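You operate a simulated robot arm through the tools that you are given. There is no shell and no other tool. Be economical: measure what you need, move in short steps, check, and stop when the job is done.

The job below is to be done with a simulated two-armed robot. You get a single attempt, and the scene is never put back.

## Task
Wipe up the spill on the table top with the orange towel there and put it back.

Only the result counts: the job must be done as asked and must still hold three seconds after the hand-in. Knocking over, shifting, dropping, spilling or breaking anything else fails it. Flat cloth is picked up by pressing the open fingertips on it (5 to 10 N) and closing them slowly along it; thin cloth reads only 2 to 8 mm in the jaws.

## Robot
Two 7-joint arms with two-finger parallel grippers on one trunk, on a base that drives. Base frame: it is fixed to the floor where the robot stands at the start and does not move with it; the origin is under the middle of the robot, x ahead of it, y to its left, z up. Readings come in mm, degrees, newtons and seconds.
The left shoulder is at the start at [70, 163, 1120], the right one opposite. Payload 3.43 kg a hand.
Tool frame (each hand has its own): the origin (TCP) lies between the finger pads and is the grasp point; the fingertips stand 34 mm ahead of it; z points along the fingers, y is the line along which they close. Largest opening 128 mm; finger width 24, thickness 12; the body of the gripper, 48 by 130 mm, starts 96 mm behind the TCP.
Orientation is told as [roll, pitch, yaw] about the base's x, y, z axes, in that order, counted from this pose: with the fingers straight down and closing along the base's y, the tool's x points along the base's -x, its y along +y and its z along -z.

## Interface
- The arms move only by the tool play_rows. It takes "left_rows", "right_rows" or both (then of equal length, played together; a hand with none holds still); each is a list of rows, each a list of 6 numbers: the shift along the tool's x, y, z in units of 400 mm (1.0 is 400 mm), then the turn, a rotation vector about the tool's x, y, z in units of 120 degrees (1.0 is 120 degrees). In form: [[x, y, z, wx, wy, wz], ...]. A call has 1 to 10 rows; each row is the pose to reach, as a shift and turn from the pose commanded when the call began, along the tool's axes at that moment. "left_gripper" and "right_gripper" are, for a hand that has rows, the finger opening in cm, from 0 to 12.8, set as the call begins (left out, the last holds). A call with a number of a shift or a turn outside -1 to 1 is refused whole. A row lasts 0.2 s, in which the tool goes at most 50 mm and 8.6 degrees; a call with a longer step from one row to the next is refused whole, and so is a gripper value outside its range. A pose out of reach is approached as far as the arm can. The call stops where the force on the tool passes 40 N (or 10 N more than at its start, if that is more) or the arm is blocked; 0.2 s more then pass. Each finger travels about 153 mm/s and halts on what it meets, pressing with about 34 N; the grip force reading is that of the motor and also rises with nothing between the fingers. The clock runs only during rows and for 0.2 s after the last one: add rows that repeat a pose to give the fingers time. The reply holds the time, the measured pose of the TCP, the force on the tool along the base axes, the opening and the grip force, in the units named above and with some noise, with the torque about the TCP (base axes, N m) and any sound that the robot's microphone picked up, and new pictures: "views" is both (left out), scene, wrist or none (wrist: the cameras of the hands that moved).
- Cameras (640 x 400 px; columns grow to the right, rows downward): "scene" is now at [138.2, 14.9, 1349.4]; the picture's right is [0.18, -0.98, 0.00], its down [-0.55, -0.10, -0.83] and it looks along [0.81, 0.15, -0.56] (base axes); focal length 259 px, centre (320, 200). "left" rides on the left gripper at [76, 11, -160] in its tool frame; the picture's right is [-0.15, 0.99, 0.00], its down [-0.88, -0.13, -0.46] and it looks along [-0.45, -0.07, 0.89] (tool axes); focal length 234 px, centre (320, 200). "right" rides on the right gripper at [76, -11, -160] in its tool frame; the picture's right is [0.15, 0.99, 0.00], its down [-0.88, 0.13, -0.46] and it looks along [-0.45, 0.07, 0.89] (tool axes); focal length 234 px, centre (320, 200). There is no depth. A picture from a camera that has moved, and an enlarged one, comes with that camera's place and axes in the base frame and with its lens.
- raise_lower(by): slides the trunk up (or, below 0, down) by that many mm; the arms and the scene camera ride with it, the base frame stays. It gives what a move gives, with no picture.
- roll_base(legs): drives the robot by 1 to 6 legs, each [ahead, left, turn to the left] in mm, mm and degrees, along the robot's own axes; the way and the turn of a leg run together, so that a leg with both is an arc; at most 1500 mm and 180 degrees a leg. The arms and the cameras ride along, it lands a little off, and it stops where it bumps. It gives what a move gives, and a new picture of the scene camera.
- head_to(pan, tilt): turns the head with the scene camera to pan (to the left, within 86 degrees either way) and tilt (down, from -29 to 69), counted from straight ahead of the robot. It gives what a move gives, and a new picture of the scene camera.
- enlarge(camera, box): a new picture of the part [left, top, right, bottom] of that camera's present view, enlarged. The clock stands still meanwhile.
- finish_job(): hands the job in; it is judged then, once.

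Go step by step. Nothing tells you exact positions but the pictures and the camera data: compare them with the known pose of the tool, close in by small moves and look again before you grip or let go. The budget is 120 turns and 260 pictures, counting those below and the enlarged ones. Unless the task says otherwise, let go and move clear before handing in, and close with one line.

The tools are called after ">>>" as name(argument=value, ...) on one line, values as JSON. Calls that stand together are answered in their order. play_rows: Moves the arms, as the interface text tells. Its arguments: {"type":"object","properties":{"left_rows":{"type":"array"},"left_gripper":{"type":"number"},"right_rows":{"type":"array"},"right_gripper":{"type":"number"},"views":{"type":"string","enum":["both","scene","wrist","none"]}},"required":[]} The other tools are called the same way: raise_lower (by) slides the trunk up or down; roll_base (legs) drives the base; head_to (pan, tilt) turns the head that bears the scene camera; enlarge (camera, box) takes an enlarged picture of a part of a camera's view; finish_job () hands the job in.

At the start:

```text
time_s: 0.0
left_position: [553.2, 432.9, 1123.9]
left_tcp_rot: [0.1, 0.0, 0.0]
left_ft_force: [0.9, 0.2, -0.6]
left_wrist_torque: [-0.01, -0.04, -0.01]
left_grip_width: 128.1
left_finger_force: 0.1
right_position: [620.7, -52.8, 1155.1]
right_tcp_rot: [0.0, 0.0, 0.0]
right_ft_force: [0.6, -0.2, -0.2]
right_wrist_torque: [0.02, -0.04, -0.03]
right_grip_width: 127.9
right_finger_force: 0.1
trunk travel left (down, up): [-600.0, 340.0]
robot x, y, heading: [0.1, 4.9, -0.1]
head pan, tilt: [10.4, 34.1]
```

scene: 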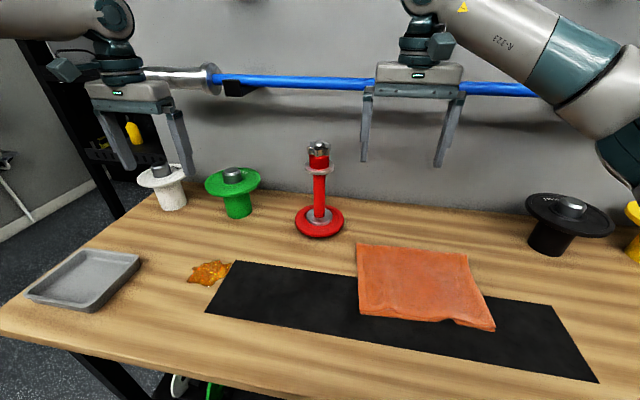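
right: 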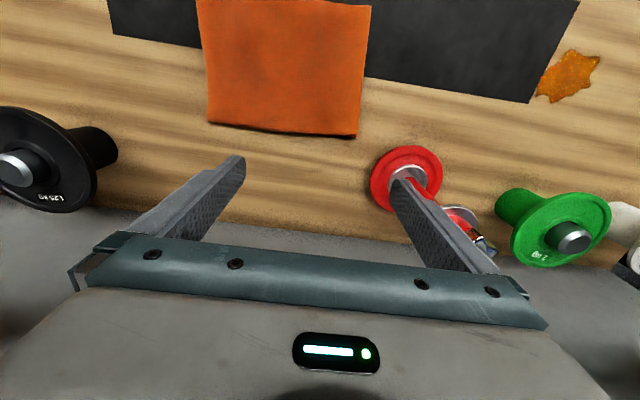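
left: 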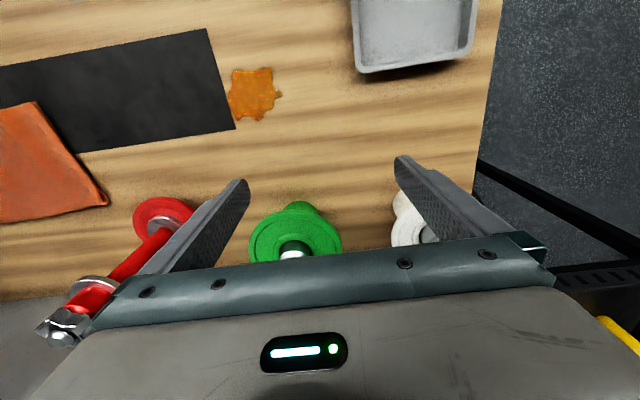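

I see the orange towel lying on the black mat at about x 440–650, y −260 to 10. The spill is near (480, 330), and the table top is at about z 870. I'll look closer before moving.

>>> enlarge(camera="scene", box=[330, 220, 530, 345])

>>> enlarge(camera="scene", box=[140, 220, 300, 320])

```text
3.20 times, centred on (430, 282) of scene
camera zoom: at [138.2, 14.9, 1349.4], right [0.18, -0.98, 0.0], down [-0.55, -0.1, -0.83], along [0.81, 0.15, -0.56], focal length 830 px, centre (-32, -64)
```

zoom: 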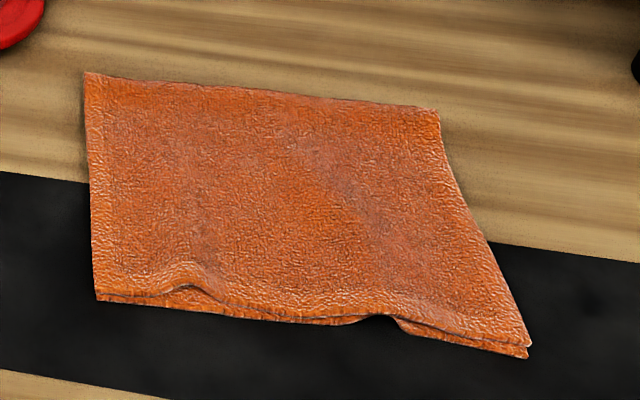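

```text
4.00 times, centred on (220, 270) of scene
camera zoom: at [138.2, 14.9, 1349.4], right [0.18, -0.98, 0.0], down [-0.55, -0.1, -0.83], along [0.81, 0.15, -0.56], focal length 1037 px, centre (720, -80)
```

zoom: 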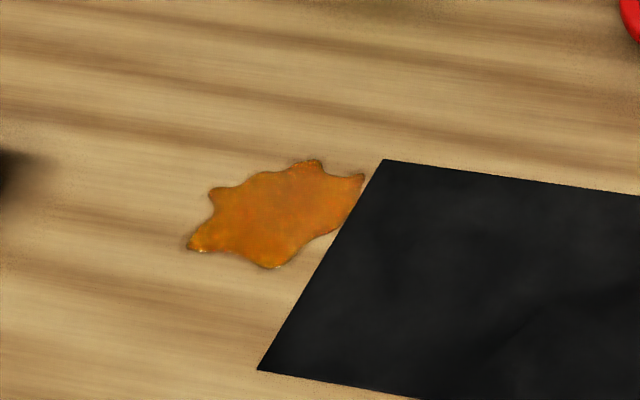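

The towel is folded in two: the open edges face me and the fold is at the far edge, about x 650. I plan to take the fold with both hands, so I first roll left to put both the towel and the spill in reach.

>>> roll_base(legs=[[0, 98, 0]])

```text
time_s: 1.1
left_position: [554.5, 527.1, 1124.7]
left_tcp_rot: [0.0, 0.0, 0.0]
left_ft_force: [0.8, -1.1, 0.2]
left_wrist_torque: [-0.03, 0.02, -0.03]
left_grip_width: 127.9
left_finger_force: 0.0
right_position: [621.0, 41.1, 1155.1]
right_tcp_rot: [0.0, 0.0, -0.1]
right_ft_force: [-0.2, -0.2, -0.5]
right_wrist_torque: [-0.03, 0.02, -0.01]
right_grip_width: 128.0
right_finger_force: 0.0
trunk travel left (down, up): [-600.0, 340.0]
robot x, y, heading: [-1.9, 93.4, -0.1]
head pan, tilt: [10.4, 34.1]
camera scene: at [138.3, 109.4, 1349.4], right [0.18, -0.98, 0.0], down [-0.55, -0.1, -0.83], along [0.81, 0.15, -0.56], focal length 259 px, centre (320, 200)
```

scene: 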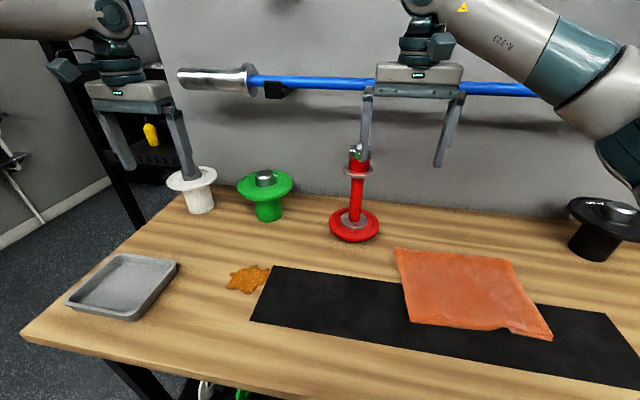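

The spill computes to about (483, 338), consistent with before. Now I swing both hands over toward the towel, turning them so that they close along x, with the cameras on the outside.

>>> play_rows(left_rows=[[0.004, -0.09, 0, 0, 0, 0.071], [0.008, -0.18, 0, 0, 0, 0.142], [0.012, -0.27, 0, 0, 0, 0.213], [0.016, -0.36, 0, 0, 0, 0.284], [0.02, -0.45, 0, 0, 0, 0.355], [0.024, -0.54, 0, 0, 0, 0.426], [0.028, -0.63, 0, 0, 0, 0.497], [0.032, -0.72, 0, 0, 0, 0.568], [0.034, -0.81, 0, 0, 0, 0.639], [0.036, -0.9, 0, 0, 0, 0.71]], right_rows=[[0, -0.07, 0, 0, 0, -0.071], [0, -0.14, 0, 0, 0, -0.142], [0, -0.21, 0, 0, 0, -0.213], [0, -0.28, 0, 0, 0, -0.284], [0, -0.35, 0, 0, 0, -0.355], [0, -0.42, 0, 0, 0, -0.426], [0, -0.49, 0, 0, 0, -0.497], [0, -0.56, 0, 0, 0, -0.568], [0, -0.62, 0, 0, 0, -0.639], [0, -0.66, 0, 0, 0, -0.71]])

```text
time_s: 3.3
left_position: [550.5, 248.8, 1139.0]
left_tcp_rot: [0.1, -0.1, -77.8]
left_ft_force: [0.2, -1.3, -0.6]
left_wrist_torque: [-0.02, 0.0, 0.0]
left_grip_width: 127.8
left_finger_force: 0.1
left hand out of reach, approached as far as the arm can: row 9, 10
right_position: [438.2, -86.9, 1107.0]
right_tcp_rot: [-0.2, 0.0, 84.3]
right_ft_force: [-0.6, -1.2, 0.6]
right_wrist_torque: [0.02, 0.02, -0.02]
right_grip_width: 128.1
right_finger_force: 0.0
right hand out of reach, approached as far as the arm can: row 6, 7, 8, 9, 10
trunk travel left (down, up): [-600.0, 340.0]
robot x, y, heading: [-1.4, 91.0, 0.3]
head pan, tilt: [10.4, 34.1]
camera scene: at [138.2, 109.5, 1349.4], right [0.18, -0.98, 0.0], down [-0.55, -0.1, -0.83], along [0.81, 0.15, -0.56], focal length 259 px, centre (320, 200)
camera right: at [442.0, -164.7, 1266.3], right [-1.0, -0.05, 0.0], down [-0.04, 0.89, 0.46], along [-0.02, 0.46, -0.89], focal length 234 px, centre (320, 200)
camera left: at [546.1, 324.7, 1297.9], right [1.0, 0.07, 0.0], down [0.06, -0.89, 0.46], along [0.03, -0.46, -0.89], focal length 234 px, centre (320, 200)
```

scene: 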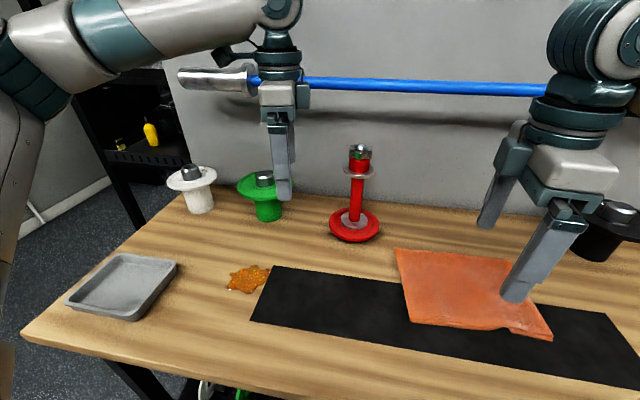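
right: 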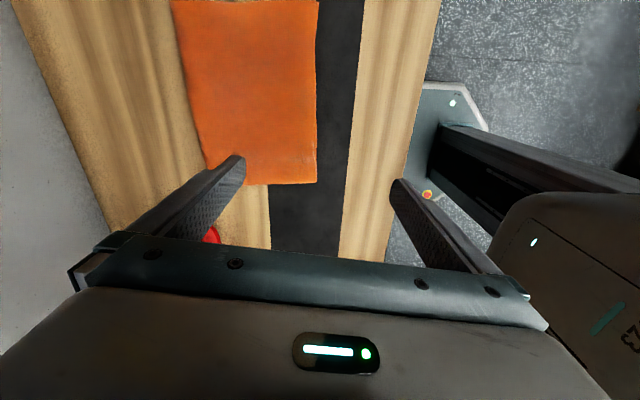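
left: 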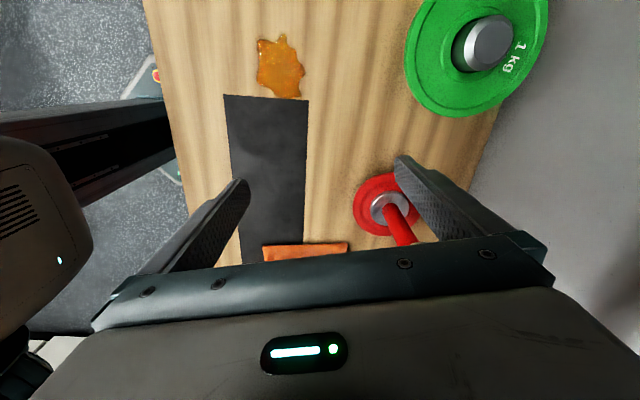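

Both hands stopped short of the commanded pose. I'll try nudging each in small steps to see which way is free.

>>> play_rows(right_rows=[[0.06, -0.08, 0, 0, 0, 0], [0.12, -0.16, 0, 0, 0, 0], [0.18, -0.24, 0, 0, 0, 0], [0.24, -0.32, 0, 0, 0, 0], [0.3, -0.38, 0, 0, 0, 0], [0.33, -0.4, 0, 0, 0, 0]], left_rows=[[0, 0, 0.06, 0, 0, 0], [0, 0, 0.12, 0, 0, 0], [0.06, 0, 0.12, 0, 0, 0], [-0.06, 0, 0.12, 0, 0, 0], [-0.12, 0, 0.12, 0, 0, 0], [-0.16, 0, 0.12, 0, 0, 0]], views="none")

```text
time_s: 4.7
left_position: [547.6, 234.6, 1089.9]
left_tcp_rot: [0.1, -0.1, -77.6]
left_ft_force: [0.1, 0.9, -0.3]
left_wrist_torque: [0.03, 0.03, 0.02]
left_grip_width: 128.1
left_finger_force: 0.1
left hand out of reach, approached as far as the arm can: row 4, 5, 6
right_position: [432.7, -94.1, 1096.7]
right_tcp_rot: [-0.1, -0.1, 85.0]
right_ft_force: [-0.1, 0.9, -0.3]
right_wrist_torque: [0.03, 0.01, -0.02]
right_grip_width: 128.1
right_finger_force: 0.1
right hand out of reach, approached as far as the arm can: row 1, 2, 3, 4, 5, 6
trunk travel left (down, up): [-600.0, 340.0]
robot x, y, heading: [0.4, 93.6, 0.0]
head pan, tilt: [10.4, 34.1]
```

The wrist limits depend on the approach path. I turn the right hand back while moving it out to its side, and shift the left hand outward as well.

>>> play_rows(right_rows=[[0, 0, 0, 0, 0, 0.071], [0, 0, 0, 0, 0, 0.142], [0.03, -0.03, 0, 0, 0, 0.213], [0.08, -0.08, 0, 0, 0, 0.284], [0.13, -0.13, 0, 0, 0, 0.355], [0.18, -0.19, 0, 0, 0, 0.426], [0.23, -0.25, 0, 0, 0, 0.497], [0.28, -0.31, 0, 0, 0, 0.568], [0.33, -0.37, 0, 0, 0, 0.639], [0.38, -0.42, 0, 0, 0, 0.7]], left_rows=[[0.04, 0, 0, 0, 0, 0], [0.08, 0, 0, 0, 0, 0], [0.12, 0, 0, 0, 0, 0], [0.16, 0, 0, 0, 0, 0], [0.2, 0, 0, 0, 0, 0], [0.24, 0, 0, 0, 0, 0], [0.28, 0, 0, 0, 0, 0.02], [0.32, 0, 0, 0, 0, 0.04], [0.36, 0, 0, 0, 0, 0.07], [0.4, 0, 0, 0, 0, 0.1]], views="none")

```text
time_s: 6.9
left_position: [514.3, 389.8, 1088.3]
left_tcp_rot: [0.0, -0.1, -89.7]
left_ft_force: [0.1, 0.5, 0.0]
left_wrist_torque: [-0.01, -0.01, -0.01]
left_grip_width: 127.8
left_finger_force: 0.1
right_position: [596.6, -260.0, 1102.5]
right_tcp_rot: [0.0, 0.0, 1.0]
right_ft_force: [-0.6, -0.9, -0.5]
right_wrist_torque: [-0.03, 0.02, 0.0]
right_grip_width: 128.1
right_finger_force: 0.0
trunk travel left (down, up): [-600.0, 340.0]
robot x, y, heading: [-0.0, 97.6, 0.0]
head pan, tilt: [10.4, 34.1]
```

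Both are in good poses now. I turn the right hand to +90° in place.

>>> play_rows(right_rows=[[0, 0, 0, 0, 0, -0.071], [0, 0, 0, 0, 0, -0.142], [0, 0, 0, 0, 0, -0.213], [0, 0, 0, 0, 0, -0.284], [0, 0, 0, 0, 0, -0.355], [0, 0, 0, 0, 0, -0.426], [0, 0, 0, 0, 0, -0.497], [0, 0, 0, 0, 0, -0.568], [0, 0, 0, 0, 0, -0.639], [0, 0, 0, 0, 0, -0.71]], views="none")

>>> play_rows(left_rows=[[0, 0.08, 0.05, 0, 0, 0], [-0.03, 0.16, 0.1, 0, 0, 0], [-0.06, 0.24, 0.15, 0, 0, 0], [-0.09, 0.3, 0.2, 0, 0, 0], [-0.15, 0.3, 0.2, 0, 0, 0], [-0.2, 0.3, 0.2, 0, 0, 0], [-0.25, 0.3, 0.2, 0, 0, 0]], views="none")

```text
time_s: 9.1
left_position: [515.3, 388.2, 1087.6]
left_tcp_rot: [0.1, -0.1, -89.7]
left_ft_force: [-0.4, 0.1, 0.0]
left_wrist_torque: [-0.04, 0.01, 0.0]
left_grip_width: 127.7
left_finger_force: 0.1
right_position: [421.7, -105.8, 1071.6]
right_tcp_rot: [-0.2, 0.1, 85.6]
right_ft_force: [0.7, -0.2, -0.2]
right_wrist_torque: [-0.03, 0.01, 0.0]
right_grip_width: 128.2
right_finger_force: 0.2
right hand out of reach, approached as far as the arm can: row 5, 6, 7, 8, 9, 10
trunk travel left (down, up): [-600.0, 340.0]
robot x, y, heading: [-1.2, 92.8, -0.1]
head pan, tilt: [10.4, 34.1]
```

```text
time_s: 10.2
left_position: [624.4, 356.3, 1023.2]
left_tcp_rot: [1.2, 0.2, -89.2]
left_ft_force: [-30.3, 5.1, 36.6]
left_wrist_torque: [0.05, -1.15, 0.22]
left_grip_width: 111.3
left_finger_force: 0.1
right_position: [418.4, -105.2, 1074.0]
right_tcp_rot: [-0.4, 0.0, 85.8]
right_ft_force: [0.7, 0.2, 0.1]
right_wrist_torque: [-0.03, 0.05, -0.01]
right_grip_width: 127.7
right_finger_force: 0.0
trunk travel left (down, up): [-600.0, 340.0]
robot x, y, heading: [-3.6, 95.6, 0.4]
head pan, tilt: [10.4, 34.1]
stopped in row 5 (left hand): the force on the tool passed its limit (the readings are from after the stop); the commanded pose is now the measured one
```

The left hand touched something, likely the green stand. I back off up and toward me and look.

>>> play_rows(left_rows=[[0, -0.03, -0.03, 0, 0, 0], [0, -0.08, -0.08, 0, 0, 0], [0, -0.16, -0.16, 0, 0, 0], [0, -0.25, -0.2, 0, 0, 0]], views="both")

```text
time_s: 11.2
left_position: [526.9, 354.9, 1098.2]
left_tcp_rot: [0.9, 0.0, -89.1]
left_ft_force: [-1.0, 0.9, -0.3]
left_wrist_torque: [0.0, -0.03, 0.01]
left_grip_width: 127.9
left_finger_force: 0.1
right_position: [421.8, -104.8, 1072.3]
right_tcp_rot: [-0.2, 0.1, 85.7]
right_ft_force: [0.1, -0.6, 0.4]
right_wrist_torque: [0.05, -0.04, -0.01]
right_grip_width: 127.7
right_finger_force: 0.1
trunk travel left (down, up): [-600.0, 340.0]
robot x, y, heading: [-1.0, 92.9, 0.1]
head pan, tilt: [10.4, 34.1]
camera scene: at [136.7, 110.4, 1349.5], right [0.18, -0.98, 0.0], down [-0.55, -0.1, -0.83], along [0.81, 0.15, -0.56], focal length 259 px, centre (320, 200)
camera left: at [534.9, 430.5, 1257.7], right [0.99, -0.13, 0.02], down [-0.12, -0.88, 0.45], along [-0.05, -0.45, -0.89], focal length 234 px, centre (320, 200)
```

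scene: 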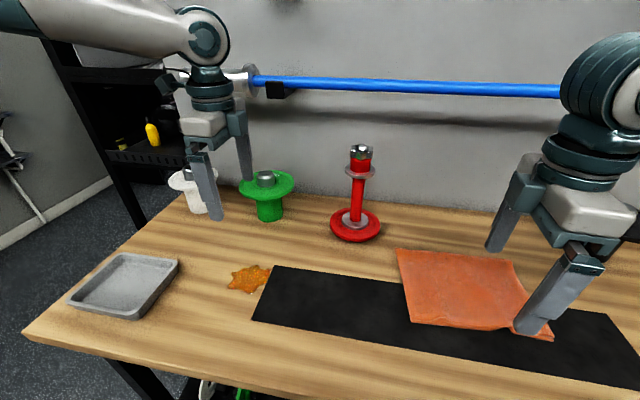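
left: 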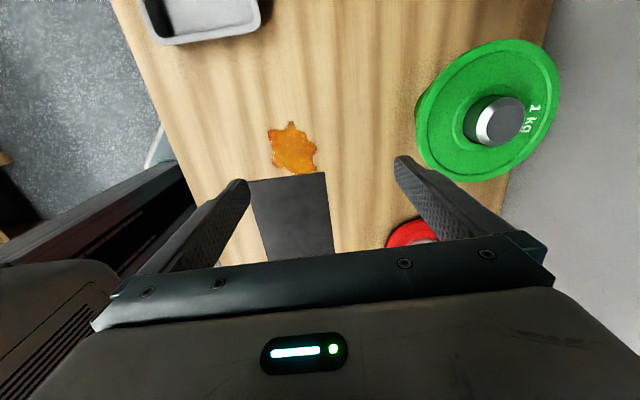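

The green stand still stands where it was. The right hand can't hold +90°, so I'll try turning it the other way, to −90°, and leave the left hand parked.

>>> play_rows(right_rows=[[0, 0, 0, 0, 0, 0.071], [0, 0, 0, 0, 0, 0.142], [0.03, -0.03, 0, 0, 0, 0.213], [0.07, -0.07, 0, 0, 0, 0.284], [0.11, -0.11, 0, 0, 0, 0.355], [0.14, -0.15, 0, 0, 0, 0.426], [0.17, -0.2, 0, 0, 0, 0.497], [0.19, -0.25, 0, 0, 0, 0.568], [0.2, -0.3, 0, 0, 0, 0.639], [0.2, -0.35, 0, 0, 0, 0.71]], views="none")

>>> play_rows(right_rows=[[0, 0, 0, 0, 0, 0.071], [0, 0, 0, 0, 0, 0.142], [0, 0, 0, 0, 0, 0.213], [0, 0, 0, 0, 0, 0.284], [0, 0, 0, 0, 0, 0.355], [0, 0, 0, 0, 0, 0.426], [0, 0, 0, 0, 0, 0.497], [0, 0, 0, 0, 0, 0.568], [0, 0, 0, 0, 0, 0.639], [0, 0, 0, 0, 0, 0.71]], views="both")

```text
time_s: 13.3
left_position: [529.0, 355.6, 1097.3]
left_tcp_rot: [0.8, 0.2, -89.2]
left_ft_force: [0.8, -1.0, 0.9]
left_wrist_torque: [0.02, -0.04, -0.01]
left_grip_width: 127.9
left_finger_force: 0.0
right_position: [555.8, -194.1, 1073.7]
right_tcp_rot: [-0.1, -0.3, 0.4]
right_ft_force: [0.1, 1.1, -0.1]
right_wrist_torque: [-0.01, -0.02, -0.05]
right_grip_width: 127.9
right_finger_force: 0.1
trunk travel left (down, up): [-600.0, 340.0]
robot x, y, heading: [-0.8, 93.1, 0.1]
head pan, tilt: [10.4, 34.1]
```

```text
time_s: 15.6
left_position: [528.9, 356.1, 1097.3]
left_tcp_rot: [0.9, 0.3, -89.1]
left_ft_force: [-0.3, -0.7, 0.5]
left_wrist_torque: [-0.03, -0.02, 0.01]
left_grip_width: 127.8
left_finger_force: 0.0
right_position: [557.2, -196.6, 1073.9]
right_tcp_rot: [0.4, -0.2, -84.8]
right_ft_force: [0.3, -0.6, 0.0]
right_wrist_torque: [0.01, 0.0, 0.01]
right_grip_width: 128.1
right_finger_force: 0.0
trunk travel left (down, up): [-600.0, 340.0]
robot x, y, heading: [-1.0, 96.5, 0.3]
head pan, tilt: [10.4, 34.1]
camera scene: at [138.1, 109.9, 1349.4], right [0.18, -0.98, 0.0], down [-0.55, -0.1, -0.83], along [0.81, 0.15, -0.56], focal length 259 px, centre (320, 200)
camera right: at [538.7, -122.5, 1232.5], right [0.97, 0.24, 0.0], down [0.21, -0.86, 0.46], along [0.11, -0.44, -0.89], focal length 234 px, centre (320, 200)
```

scene: 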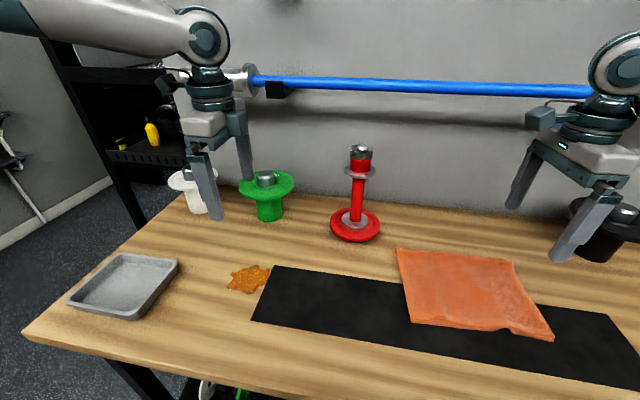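
right: 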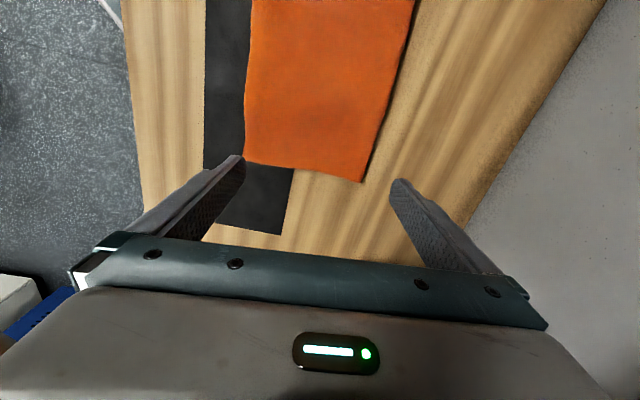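

The −90° yaw works for the right hand. On reflection the cleanest way is to drag the flat towel: the left hand takes the left edge and drags it over the spill, then the right hand takes the right edge and drags it back, both at easy yaw 0. I turn both hands back to yaw 0.

>>> play_rows(left_rows=[[0, 0, 0, 0, 0, -0.071], [0, 0, 0, 0, 0, -0.142], [0, 0, 0, 0, 0, -0.213], [0, 0, 0, 0, 0, -0.284], [-0.1, 0, 0, 0, 0, -0.355], [-0.2, 0, 0, 0, 0, -0.426], [-0.31, 0, 0, 0, 0, -0.497], [-0.42, 0, 0, 0, 0, -0.568], [-0.53, 0, 0, 0, 0, -0.639], [-0.64, 0, 0, 0, 0, -0.71]], right_rows=[[-0.05, 0, -0.02, 0, 0, -0.071], [-0.1, 0, -0.04, 0, 0, -0.142], [-0.15, 0, -0.06, 0, 0, -0.213], [-0.2, 0, -0.08, 0, 0, -0.284], [-0.25, 0, -0.1, 0, 0, -0.355], [-0.3, 0, -0.12, 0, 0, -0.426], [-0.35, 0, -0.14, 0, 0, -0.497], [-0.4, 0, -0.16, 0, 0, -0.568], [-0.45, 0, -0.18, 0, 0, -0.639], [-0.5, 0, -0.2, 0, 0, -0.71]], views="none")

```text
time_s: 17.8
left_position: [502.8, 225.3, 1075.4]
left_tcp_rot: [0.3, -1.0, -9.5]
left_ft_force: [0.6, 0.0, -0.2]
left_wrist_torque: [-0.02, 0.05, 0.01]
left_grip_width: 127.9
left_finger_force: 0.1
left hand out of reach, approached as far as the arm can: row 8, 9, 10
right_position: [575.0, -394.3, 1150.7]
right_tcp_rot: [-0.2, 0.0, 0.6]
right_ft_force: [0.5, 0.6, 0.1]
right_wrist_torque: [0.01, 0.01, 0.0]
right_grip_width: 127.8
right_finger_force: 0.0
trunk travel left (down, up): [-600.0, 340.0]
robot x, y, heading: [0.6, 97.7, 0.1]
head pan, tilt: [10.4, 34.1]
```

The left arm won't go further inward, so I'll bring the base to the right instead. I check the right side first.

>>> head_to(pan=-40, tilt=38)

```text
time_s: 18.9
left_position: [502.2, 224.2, 1076.8]
left_tcp_rot: [0.3, -0.9, -9.6]
left_ft_force: [-1.1, -0.1, -0.5]
left_wrist_torque: [0.01, -0.01, 0.0]
left_grip_width: 127.9
left_finger_force: 0.0
right_position: [574.8, -393.0, 1152.3]
right_tcp_rot: [-0.1, -0.2, 0.5]
right_ft_force: [-0.4, 0.4, 0.0]
right_wrist_torque: [0.0, -0.01, 0.01]
right_grip_width: 128.1
right_finger_force: 0.1
trunk travel left (down, up): [-600.0, 340.0]
robot x, y, heading: [1.7, 93.7, 0.2]
head pan, tilt: [-40.0, 38.0]
camera scene: at [117.4, 38.5, 1343.4], right [-0.64, -0.77, 0.0], down [-0.47, 0.39, -0.79], along [0.61, -0.5, -0.62], focal length 259 px, centre (320, 200)
```

scene: 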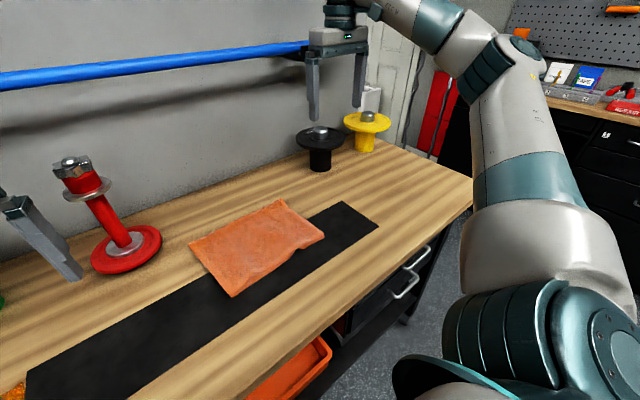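

The right side is clear, so I roll right by 290 mm and turn the head back to the towel.

>>> roll_base(legs=[[0, -290, 0]])

>>> head_to(pan=10, tilt=42)

```text
time_s: 20.9
left_position: [503.6, -63.3, 1076.3]
left_tcp_rot: [0.4, -0.9, -9.3]
left_ft_force: [-0.1, 0.3, -0.3]
left_wrist_torque: [0.01, -0.03, 0.01]
left_grip_width: 127.9
left_finger_force: 0.1
right_position: [580.2, -680.7, 1153.1]
right_tcp_rot: [0.0, -0.2, 1.0]
right_ft_force: [0.0, 0.1, -0.8]
right_wrist_torque: [0.02, -0.01, 0.0]
right_grip_width: 128.0
right_finger_force: 0.1
trunk travel left (down, up): [-600.0, 340.0]
robot x, y, heading: [2.9, -195.3, 0.7]
head pan, tilt: [-40.0, 38.0]
camera scene: at [119.8, -252.4, 1343.4], right [-0.63, -0.77, 0.0], down [-0.48, 0.39, -0.79], along [0.61, -0.5, -0.62], focal length 259 px, centre (320, 200)
```

scene: 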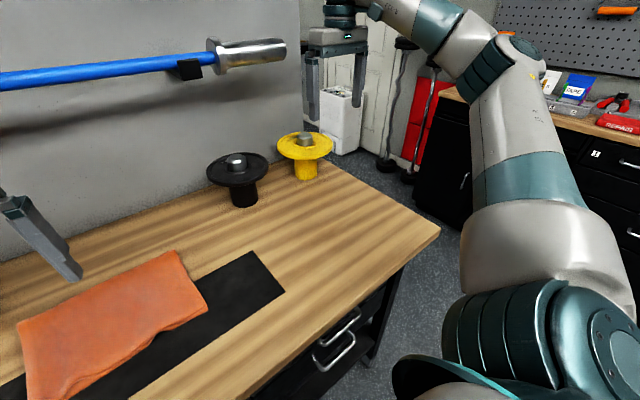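

```text
time_s: 22.1
left_position: [502.4, -62.6, 1077.2]
left_tcp_rot: [0.3, -1.0, -9.4]
left_ft_force: [-0.1, -0.8, -0.3]
left_wrist_torque: [0.01, -0.01, -0.02]
left_grip_width: 127.8
left_finger_force: 0.1
right_position: [580.2, -681.4, 1153.0]
right_tcp_rot: [-0.1, -0.2, 1.1]
right_ft_force: [0.5, -0.7, 0.6]
right_wrist_torque: [-0.01, 0.01, 0.02]
right_grip_width: 128.0
right_finger_force: 0.0
trunk travel left (down, up): [-600.0, 340.0]
robot x, y, heading: [3.2, -198.9, 0.5]
head pan, tilt: [10.0, 42.0]
camera scene: at [135.3, -182.6, 1337.5], right [0.18, -0.98, 0.0], down [-0.66, -0.12, -0.74], along [0.73, 0.14, -0.67], focal length 259 px, centre (320, 200)
```

scene: 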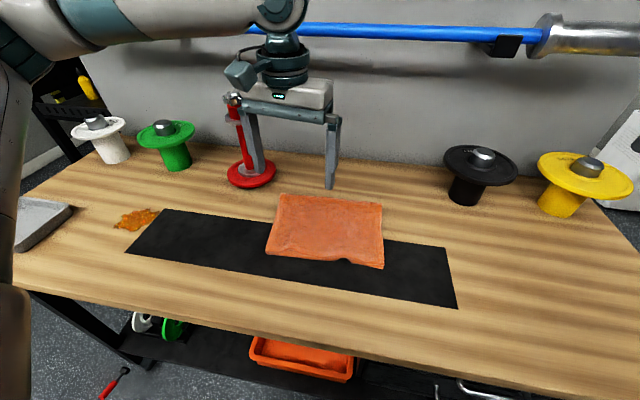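

From here the towel's left edge runs from (642, 25) to (447, −2). I move the left hand over the middle of that edge, squared up, to z about 977.

>>> play_rows(left_rows=[[-0.02, 0.04, 0.06, 0, 0, -0.026], [-0.05, 0.08, 0.13, 0, 0, -0.052], [-0.075, 0.12, 0.2, 0, 0, -0.078], [-0.085, 0.143, 0.25, 0, 0, -0.078], [-0.085, 0.143, 0.25, 0, 0, -0.078]], left_gripper=7)

```text
time_s: 23.3
left_position: [547.3, -14.8, 977.5]
left_tcp_rot: [0.1, -1.0, 0.1]
left_ft_force: [0.4, -0.4, 0.9]
left_wrist_torque: [0.01, 0.01, 0.01]
left_grip_width: 70.1
left_finger_force: 0.1
right_position: [580.5, -681.8, 1151.9]
right_tcp_rot: [-0.1, -0.3, 0.9]
right_ft_force: [0.6, 0.3, -0.6]
right_wrist_torque: [0.03, 0.0, -0.03]
right_grip_width: 128.0
right_finger_force: 0.1
trunk travel left (down, up): [-600.0, 340.0]
robot x, y, heading: [1.6, -196.5, 0.6]
head pan, tilt: [10.0, 42.0]
camera scene: at [135.0, -182.6, 1337.5], right [0.18, -0.98, 0.0], down [-0.66, -0.12, -0.74], along [0.73, 0.14, -0.67], focal length 259 px, centre (320, 200)
camera left: at [468.5, -4.1, 1135.2], right [0.14, 0.99, 0.0], down [0.87, -0.13, 0.47], along [0.47, -0.06, -0.88], focal length 234 px, centre (320, 200)
```

scene: 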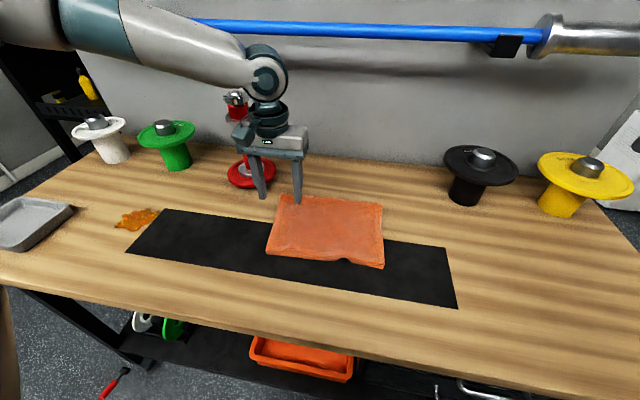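
left: 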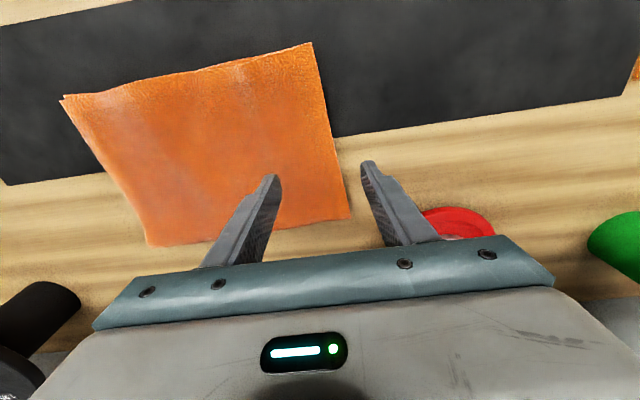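

The edge crosses at y ≈ −2 under the hand, nicely between the fingers. I descend most of the way, shifting a bit toward me.

>>> play_rows(left_rows=[[0.01, -0.005, 0.05, 0, 0, 0], [0.03, -0.01, 0.1, 0, 0, 0], [0.04, -0.01, 0.14, 0, 0, 0]], views="wrist")

```text
time_s: 24.1
left_position: [530.4, -17.6, 921.1]
left_tcp_rot: [0.1, -0.9, 0.1]
left_ft_force: [-1.6, 0.2, 2.8]
left_wrist_torque: [-0.1, 0.0, 0.02]
left_grip_width: 69.9
left_finger_force: 0.4
right_position: [580.8, -681.5, 1153.7]
right_tcp_rot: [-0.1, -0.3, 1.1]
right_ft_force: [0.5, 0.1, 0.1]
right_wrist_torque: [0.02, 0.01, 0.0]
right_grip_width: 127.9
right_finger_force: 0.1
trunk travel left (down, up): [-600.0, 340.0]
robot x, y, heading: [1.1, -197.4, 0.4]
head pan, tilt: [10.0, 42.0]
camera left: at [452.4, -7.1, 1078.9], right [0.14, 0.99, 0.0], down [0.87, -0.13, 0.47], along [0.47, -0.06, -0.88], focal length 234 px, centre (320, 200)
```

left: 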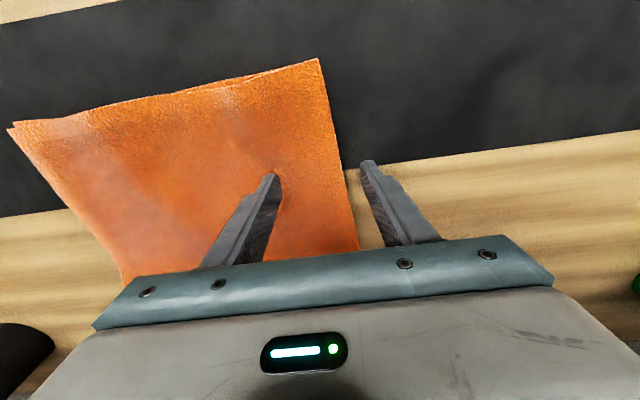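

Light contact on the cloth at tip height z ≈ 887. I press a little further.

>>> play_rows(left_rows=[[0, 0, 0.006, 0, 0, 0], [0, 0, 0.006, 0, 0, 0]], views="none")

```text
time_s: 24.7
left_position: [529.3, -18.0, 920.2]
left_tcp_rot: [0.1, -1.0, 0.1]
left_ft_force: [-0.9, -0.1, 9.1]
left_wrist_torque: [-0.4, 0.03, -0.04]
left_grip_width: 70.5
left_finger_force: 0.0
right_position: [580.0, -681.5, 1153.6]
right_tcp_rot: [-0.1, -0.3, 1.0]
right_ft_force: [0.5, 0.3, -0.2]
right_wrist_torque: [0.0, 0.04, 0.0]
right_grip_width: 127.8
right_finger_force: 0.0
trunk travel left (down, up): [-600.0, 340.0]
robot x, y, heading: [2.7, -198.3, 0.5]
head pan, tilt: [10.0, 42.0]
```

About 9 N is on the inner finger. I close slowly in stages.

>>> play_rows(left_rows=[[0, 0, 0, 0, 0, 0], [0, 0, 0, 0, 0, 0]], left_gripper=5, views="none")

>>> play_rows(left_rows=[[0, 0, 0, 0, 0, 0], [0, 0, 0, 0, 0, 0]], left_gripper=3, views="wrist")

```text
time_s: 25.3
left_position: [530.4, -17.3, 919.0]
left_tcp_rot: [0.3, -1.0, 0.1]
left_ft_force: [2.0, 3.0, 11.3]
left_wrist_torque: [-0.22, -0.02, 0.0]
left_grip_width: 48.5
left_finger_force: 0.0
right_position: [579.9, -681.6, 1153.8]
right_tcp_rot: [-0.1, -0.2, 1.0]
right_ft_force: [0.0, -0.3, 0.7]
right_wrist_torque: [-0.01, -0.03, 0.0]
right_grip_width: 128.0
right_finger_force: 0.1
trunk travel left (down, up): [-600.0, 340.0]
robot x, y, heading: [-0.9, -195.8, 0.6]
head pan, tilt: [10.0, 42.0]
```

```text
time_s: 25.9
left_position: [530.3, -17.2, 919.1]
left_tcp_rot: [0.2, -1.0, 0.1]
left_ft_force: [0.4, 3.2, 12.2]
left_wrist_torque: [-0.13, 0.02, -0.01]
left_grip_width: 28.3
left_finger_force: 0.0
right_position: [578.9, -682.4, 1153.8]
right_tcp_rot: [-0.2, -0.3, 0.9]
right_ft_force: [0.5, -0.8, -0.5]
right_wrist_torque: [-0.01, 0.01, 0.03]
right_grip_width: 127.9
right_finger_force: 0.0
trunk travel left (down, up): [-600.0, 340.0]
robot x, y, heading: [-0.4, -195.4, 0.5]
head pan, tilt: [10.0, 42.0]
camera left: at [451.9, -6.5, 1077.0], right [0.14, 0.99, 0.01], down [0.87, -0.13, 0.47], along [0.47, -0.06, -0.88], focal length 234 px, centre (320, 200)
```

left: 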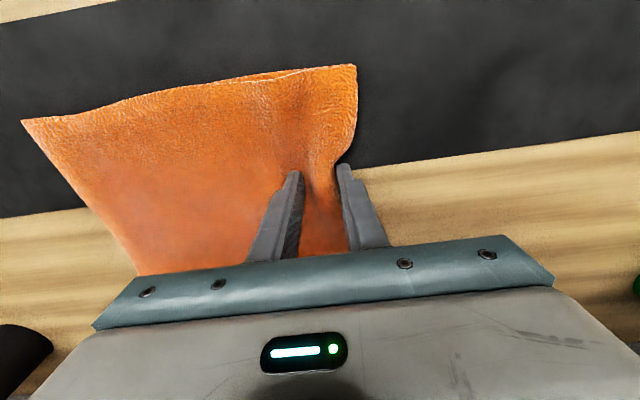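

The outer finger is pushing the edge in nicely and the cloth is bulging between the fingers. I keep closing.

>>> play_rows(left_rows=[[0, 0, 0, 0, 0, 0], [0, 0, 0, 0, 0, 0]], left_gripper=1.5, views="none")

>>> play_rows(left_rows=[[0, 0, 0, 0, 0, 0], [0, 0, 0, 0, 0, 0], [0, 0, 0, 0, 0, 0]], left_gripper=0, views="both")

```text
time_s: 26.5
left_position: [528.7, -16.1, 919.8]
left_tcp_rot: [0.2, -1.0, 0.1]
left_ft_force: [0.0, 1.6, 12.5]
left_wrist_torque: [-0.1, 0.05, -0.02]
left_grip_width: 15.3
left_finger_force: 0.8
right_position: [578.9, -681.3, 1152.4]
right_tcp_rot: [-0.1, -0.3, 1.0]
right_ft_force: [0.8, 0.2, -0.1]
right_wrist_torque: [-0.01, 0.01, 0.0]
right_grip_width: 127.8
right_finger_force: 0.0
trunk travel left (down, up): [-600.0, 340.0]
robot x, y, heading: [0.1, -197.7, 0.3]
head pan, tilt: [10.0, 42.0]
```

```text
time_s: 27.3
left_position: [530.6, -17.4, 919.0]
left_tcp_rot: [0.2, -1.0, 0.2]
left_ft_force: [1.5, -4.4, 13.2]
left_wrist_torque: [-0.22, 0.01, -0.03]
left_grip_width: 8.8
left_finger_force: 33.7
right_position: [578.8, -681.8, 1152.3]
right_tcp_rot: [0.0, -0.3, 0.9]
right_ft_force: [0.5, 0.1, 0.5]
right_wrist_torque: [0.0, 0.0, 0.03]
right_grip_width: 128.1
right_finger_force: 0.0
trunk travel left (down, up): [-600.0, 340.0]
robot x, y, heading: [1.1, -195.5, 0.5]
head pan, tilt: [10.0, 42.0]
camera scene: at [134.0, -183.4, 1337.7], right [0.18, -0.98, 0.0], down [-0.66, -0.12, -0.74], along [0.73, 0.14, -0.67], focal length 259 px, centre (320, 200)
camera left: at [451.9, -7.4, 1077.3], right [0.15, 0.99, 0.01], down [0.87, -0.13, 0.47], along [0.47, -0.06, -0.88], focal length 234 px, centre (320, 200)
```

scene: 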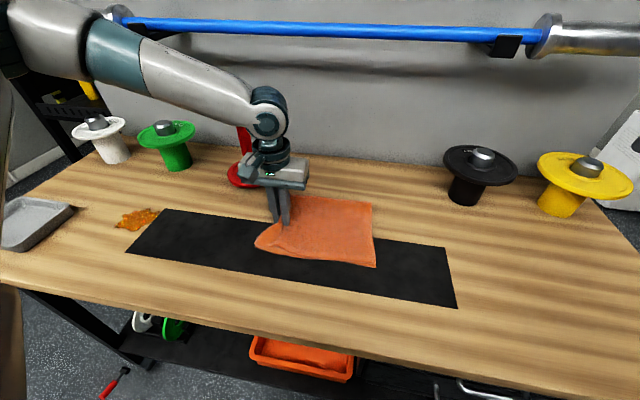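
left: 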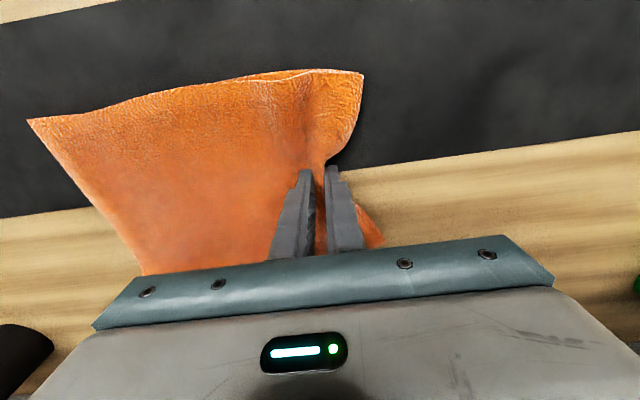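

I've got a good grip at 8.8 mm. Now I lift slightly and drag the towel toward me and to the left, clear of the red stand.

>>> play_rows(left_rows=[[0.0, 0, -0.02, 0, 0, 0], [0.05, 0.02, -0.02, 0, 0, 0], [0.1, 0.05, -0.02, 0, 0, 0], [0.14, 0.1, -0.02, 0, 0, 0], [0.16, 0.17, -0.02, 0, 0, 0], [0.17, 0.25, -0.02, 0, 0, 0], [0.17, 0.33, -0.02, 0, 0, 0]], views="scene")

```text
time_s: 28.9
left_position: [462.3, 119.3, 924.0]
left_tcp_rot: [0.0, -0.8, 0.0]
left_ft_force: [-0.2, -0.1, 0.5]
left_wrist_torque: [-0.01, 0.0, -0.01]
left_grip_width: 8.4
left_finger_force: 34.0
right_position: [578.0, -680.2, 1154.8]
right_tcp_rot: [-0.1, -0.2, 0.9]
right_ft_force: [-0.7, -0.5, 0.3]
right_wrist_torque: [-0.03, 0.04, 0.01]
right_grip_width: 127.9
right_finger_force: 0.0
trunk travel left (down, up): [-600.0, 340.0]
robot x, y, heading: [4.0, -197.1, 0.6]
head pan, tilt: [10.0, 42.0]
camera scene: at [134.4, -180.9, 1337.6], right [0.18, -0.98, 0.0], down [-0.66, -0.12, -0.74], along [0.73, 0.14, -0.67], focal length 259 px, centre (320, 200)
```

scene: 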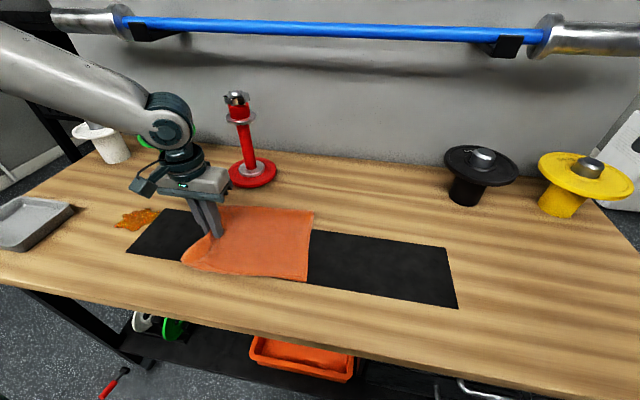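

It drags as a neat sheet. I continue left to just before the spill.

>>> play_rows(left_rows=[[0, 0.08, 0, 0, 0, 0], [0, 0.16, 0, 0, 0, 0], [0, 0.24, 0, 0, 0, 0], [0, 0.32, 0, 0, 0, 0], [-0.02, 0.39, 0, 0, 0, 0]], views="both")

```text
time_s: 30.1
left_position: [472.4, 272.2, 925.5]
left_tcp_rot: [0.1, -0.8, 0.1]
left_ft_force: [0.5, 0.2, 0.3]
left_wrist_torque: [-0.02, 0.02, -0.07]
left_grip_width: 8.3
left_finger_force: 33.9
right_position: [580.5, -681.4, 1152.6]
right_tcp_rot: [-0.1, -0.2, 1.1]
right_ft_force: [-0.1, 0.7, 0.3]
right_wrist_torque: [0.0, 0.03, -0.01]
right_grip_width: 128.0
right_finger_force: 0.0
trunk travel left (down, up): [-600.0, 340.0]
robot x, y, heading: [4.2, -195.4, 0.5]
head pan, tilt: [10.0, 42.0]
camera scene: at [135.7, -182.0, 1337.4], right [0.18, -0.98, 0.0], down [-0.66, -0.12, -0.74], along [0.73, 0.14, -0.67], focal length 259 px, centre (320, 200)
camera left: at [393.9, 281.5, 1083.7], right [0.14, 0.99, 0.0], down [0.87, -0.13, 0.47], along [0.46, -0.06, -0.88], focal length 234 px, centre (320, 200)
```

scene: 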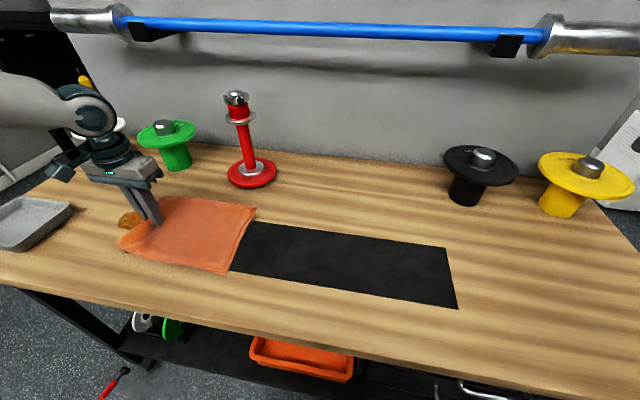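
left: 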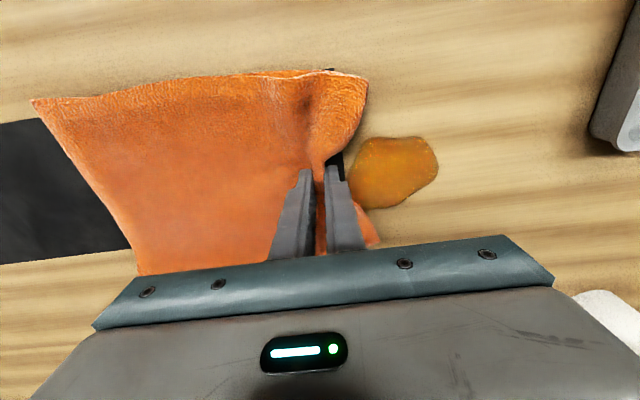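

The spill is right in front of the hand, at x 445–515, y 297–381. I press down and sweep the first passes over it.

>>> play_rows(left_rows=[[0, 0, 0.01, 0, 0, 0], [-0.06, 0, 0.019, 0, 0, 0], [-0.06, 0.06, 0.019, 0, 0, 0], [-0.06, 0.12, 0.019, 0, 0, 0], [-0.06, 0.18, 0.019, 0, 0, 0], [-0.06, 0.24, 0.019, 0, 0, 0], [-0.06, 0.28, 0.019, 0, 0, 0]], views="wrist")

```text
time_s: 31.7
left_position: [495.6, 383.5, 921.7]
left_tcp_rot: [0.2, -0.9, 0.0]
left_ft_force: [-0.2, -2.4, 2.7]
left_wrist_torque: [-0.09, 0.05, -0.04]
left_grip_width: 8.4
left_finger_force: 33.5
right_position: [580.3, -680.2, 1152.7]
right_tcp_rot: [-0.1, -0.1, 0.9]
right_ft_force: [0.3, 0.1, -0.8]
right_wrist_torque: [0.02, -0.01, -0.01]
right_grip_width: 128.0
right_finger_force: 0.1
trunk travel left (down, up): [-600.0, 340.0]
robot x, y, heading: [2.2, -196.6, 0.5]
head pan, tilt: [10.0, 42.0]
camera left: at [417.2, 393.7, 1079.3], right [0.15, 0.99, 0.01], down [0.87, -0.13, 0.47], along [0.46, -0.06, -0.88], focal length 234 px, centre (320, 200)
```

left: 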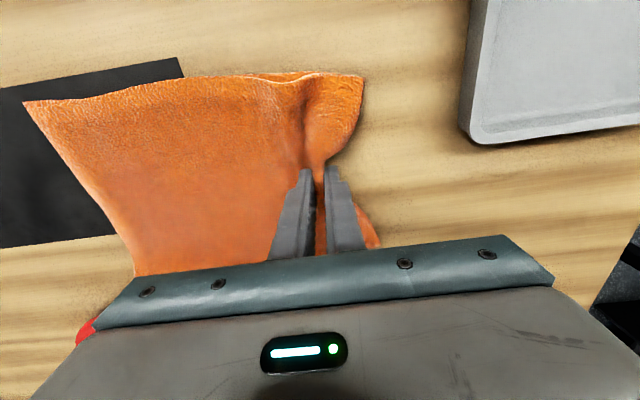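

The spill is now wholly under the towel. I press harder and make more passes back and forth at other x lines.

>>> play_rows(left_rows=[[0, 0, 0.012, 0, 0, 0], [0.05, 0, 0.014, 0, 0, 0], [0.05, -0.08, 0.014, 0, 0, 0], [0.05, -0.16, 0.014, 0, 0, 0], [0.05, -0.23, 0.014, 0, 0, 0], [0.11, -0.23, 0.014, 0, 0, 0], [0.11, -0.15, 0.014, 0, 0, 0], [0.11, -0.07, 0.014, 0, 0, 0], [0.11, 0, 0.014, 0, 0, 0], [0.08, 0.04, 0.014, 0, 0, 0]], views="both")

```text
time_s: 32.6
left_position: [474.3, 350.1, 919.3]
left_tcp_rot: [0.7, -1.1, 0.2]
left_ft_force: [-8.8, 2.9, 21.3]
left_wrist_torque: [-0.04, 0.39, -0.06]
left_grip_width: 8.5
left_finger_force: 33.8
right_position: [579.5, -681.9, 1152.2]
right_tcp_rot: [0.0, -0.3, 1.2]
right_ft_force: [0.5, -0.6, 0.0]
right_wrist_torque: [0.02, 0.02, -0.01]
right_grip_width: 128.1
right_finger_force: 0.0
trunk travel left (down, up): [-600.0, 340.0]
robot x, y, heading: [-0.4, -197.8, 0.8]
head pan, tilt: [10.0, 42.0]
stopped in row 4 (left hand): the force on the tool passed its limit (the readings are from after the stop); the commanded pose is now the measured one
camera scene: at [133.7, -184.1, 1337.6], right [0.19, -0.98, 0.0], down [-0.66, -0.12, -0.74], along [0.73, 0.14, -0.67], focal length 259 px, centre (320, 200)
camera left: at [394.8, 357.5, 1076.7], right [0.14, 0.99, 0.02], down [0.87, -0.13, 0.47], along [0.47, -0.05, -0.88], focal length 234 px, centre (320, 200)
```

scene: 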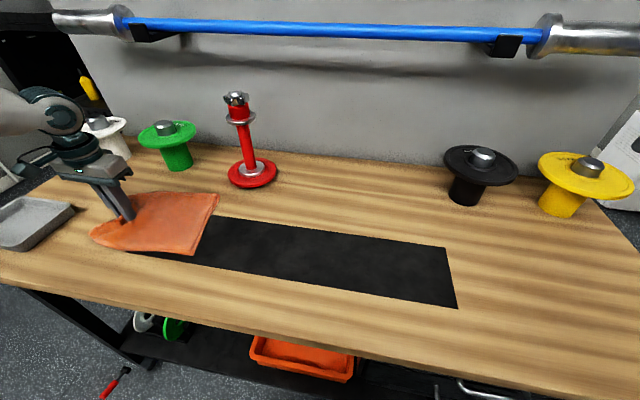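
left: 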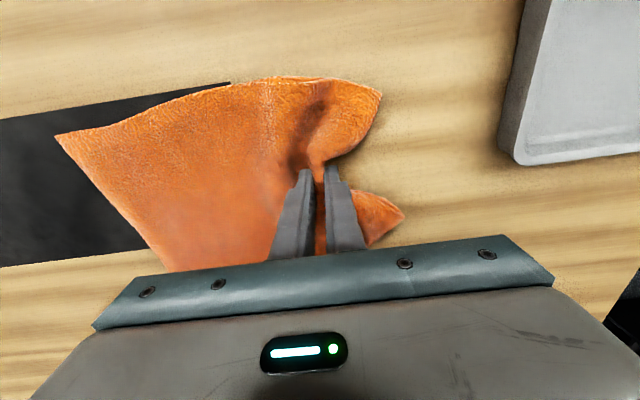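

Pushing against the trailing cloth jams it. I'll make pressed strokes leftward only, lifting to return.

>>> play_rows(left_rows=[[0, 0, -0.03, 0, 0, 0], [0.05, -0.07, -0.03, 0, 0, 0], [0.065, -0.14, -0.03, 0, 0, 0], [0.065, -0.14, 0.0, 0, 0, 0], [0.065, -0.09, 0.003, 0, 0, 0], [0.065, -0.04, 0.003, 0, 0, 0], [0.065, 0.01, 0.003, 0, 0, 0], [0.065, 0.06, 0.003, 0, 0, 0], [0.065, 0.1, 0.003, 0, 0, 0]], views="wrist")

```text
time_s: 34.6
left_position: [448.6, 386.9, 919.1]
left_tcp_rot: [0.6, -1.3, 0.2]
left_ft_force: [-0.9, -12.2, 26.6]
left_wrist_torque: [-0.58, 0.05, -0.03]
left_grip_width: 8.9
left_finger_force: 34.3
right_position: [578.8, -684.6, 1151.9]
right_tcp_rot: [0.1, -0.3, 1.0]
right_ft_force: [0.0, 0.0, 0.2]
right_wrist_torque: [0.0, -0.01, -0.02]
right_grip_width: 128.1
right_finger_force: 0.0
trunk travel left (down, up): [-600.0, 340.0]
robot x, y, heading: [2.3, -195.0, 0.6]
head pan, tilt: [10.0, 42.0]
camera left: at [369.9, 394.7, 1076.4], right [0.14, 0.99, 0.01], down [0.87, -0.13, 0.47], along [0.47, -0.06, -0.88], focal length 234 px, centre (320, 200)
```

left: 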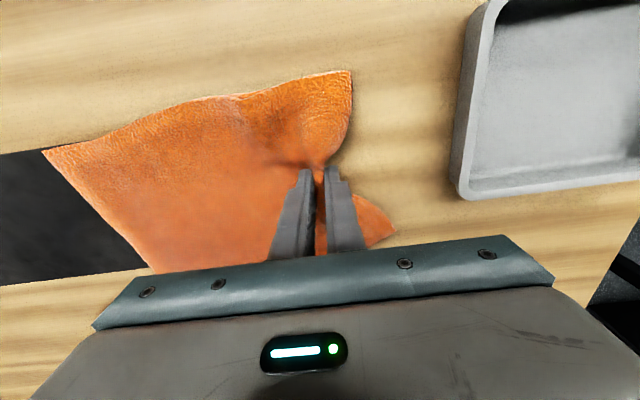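

That was a firm stroke at 27 N. I do two more at x ≈ 478 and x ≈ 510, slightly lighter.

>>> play_rows(left_rows=[[0, -0.03, -0.03, 0, 0, 0], [-0.04, -0.14, -0.03, 0, 0, 0], [-0.075, -0.24, -0.03, 0, 0, 0], [-0.075, -0.24, -0.005, 0, 0, 0], [-0.075, -0.19, -0.003, 0, 0, 0], [-0.075, -0.14, -0.003, 0, 0, 0], [-0.075, -0.09, -0.003, 0, 0, 0], [-0.075, -0.04, -0.003, 0, 0, 0], [-0.075, 0.01, -0.003, 0, 0, 0]], views="none")

>>> play_rows(left_rows=[[0, -0.03, -0.03, 0, 0, 0], [-0.04, -0.14, -0.03, 0, 0, 0], [-0.075, -0.24, -0.03, 0, 0, 0], [-0.075, -0.24, -0.005, 0, 0, 0], [-0.075, -0.19, -0.003, 0, 0, 0], [-0.075, -0.14, -0.003, 0, 0, 0], [-0.075, -0.09, -0.003, 0, 0, 0], [-0.075, -0.04, -0.003, 0, 0, 0], [-0.075, 0.01, -0.003, 0, 0, 0]], views="both")

```text
time_s: 36.6
left_position: [478.3, 394.3, 917.4]
left_tcp_rot: [0.5, -1.2, 0.2]
left_ft_force: [0.7, -8.1, 18.3]
left_wrist_torque: [-0.48, 0.0, 0.0]
left_grip_width: 8.7
left_finger_force: 34.1
right_position: [578.5, -682.8, 1152.9]
right_tcp_rot: [-0.1, -0.3, 0.9]
right_ft_force: [-0.7, 0.4, 0.2]
right_wrist_torque: [-0.01, -0.02, -0.02]
right_grip_width: 128.0
right_finger_force: 0.1
trunk travel left (down, up): [-600.0, 340.0]
robot x, y, heading: [1.5, -196.3, 0.8]
head pan, tilt: [10.0, 42.0]
```

```text
time_s: 38.6
left_position: [507.1, 398.5, 919.4]
left_tcp_rot: [0.6, -1.2, 0.1]
left_ft_force: [0.6, -6.9, 13.0]
left_wrist_torque: [-0.37, -0.01, -0.02]
left_grip_width: 8.7
left_finger_force: 34.3
right_position: [580.1, -681.9, 1153.9]
right_tcp_rot: [0.0, -0.3, 0.9]
right_ft_force: [0.3, 0.0, 0.9]
right_wrist_torque: [-0.01, -0.01, 0.02]
right_grip_width: 128.2
right_finger_force: 0.2
trunk travel left (down, up): [-600.0, 340.0]
robot x, y, heading: [2.6, -194.9, 1.0]
head pan, tilt: [10.0, 42.0]
camera scene: at [133.8, -183.7, 1337.7], right [0.18, -0.98, 0.0], down [-0.66, -0.12, -0.74], along [0.73, 0.14, -0.67], focal length 259 px, centre (320, 200)
camera left: at [428.8, 407.1, 1076.9], right [0.14, 0.99, 0.01], down [0.87, -0.13, 0.47], along [0.47, -0.06, -0.88], focal length 234 px, centre (320, 200)
```

scene: 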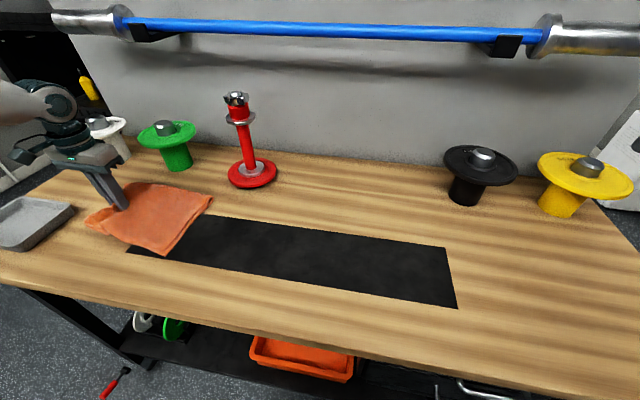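
left: 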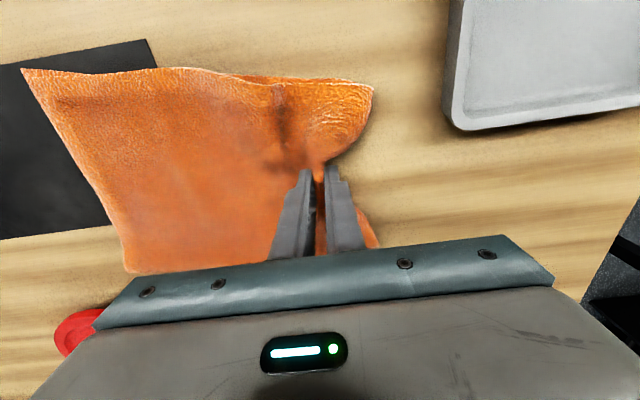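

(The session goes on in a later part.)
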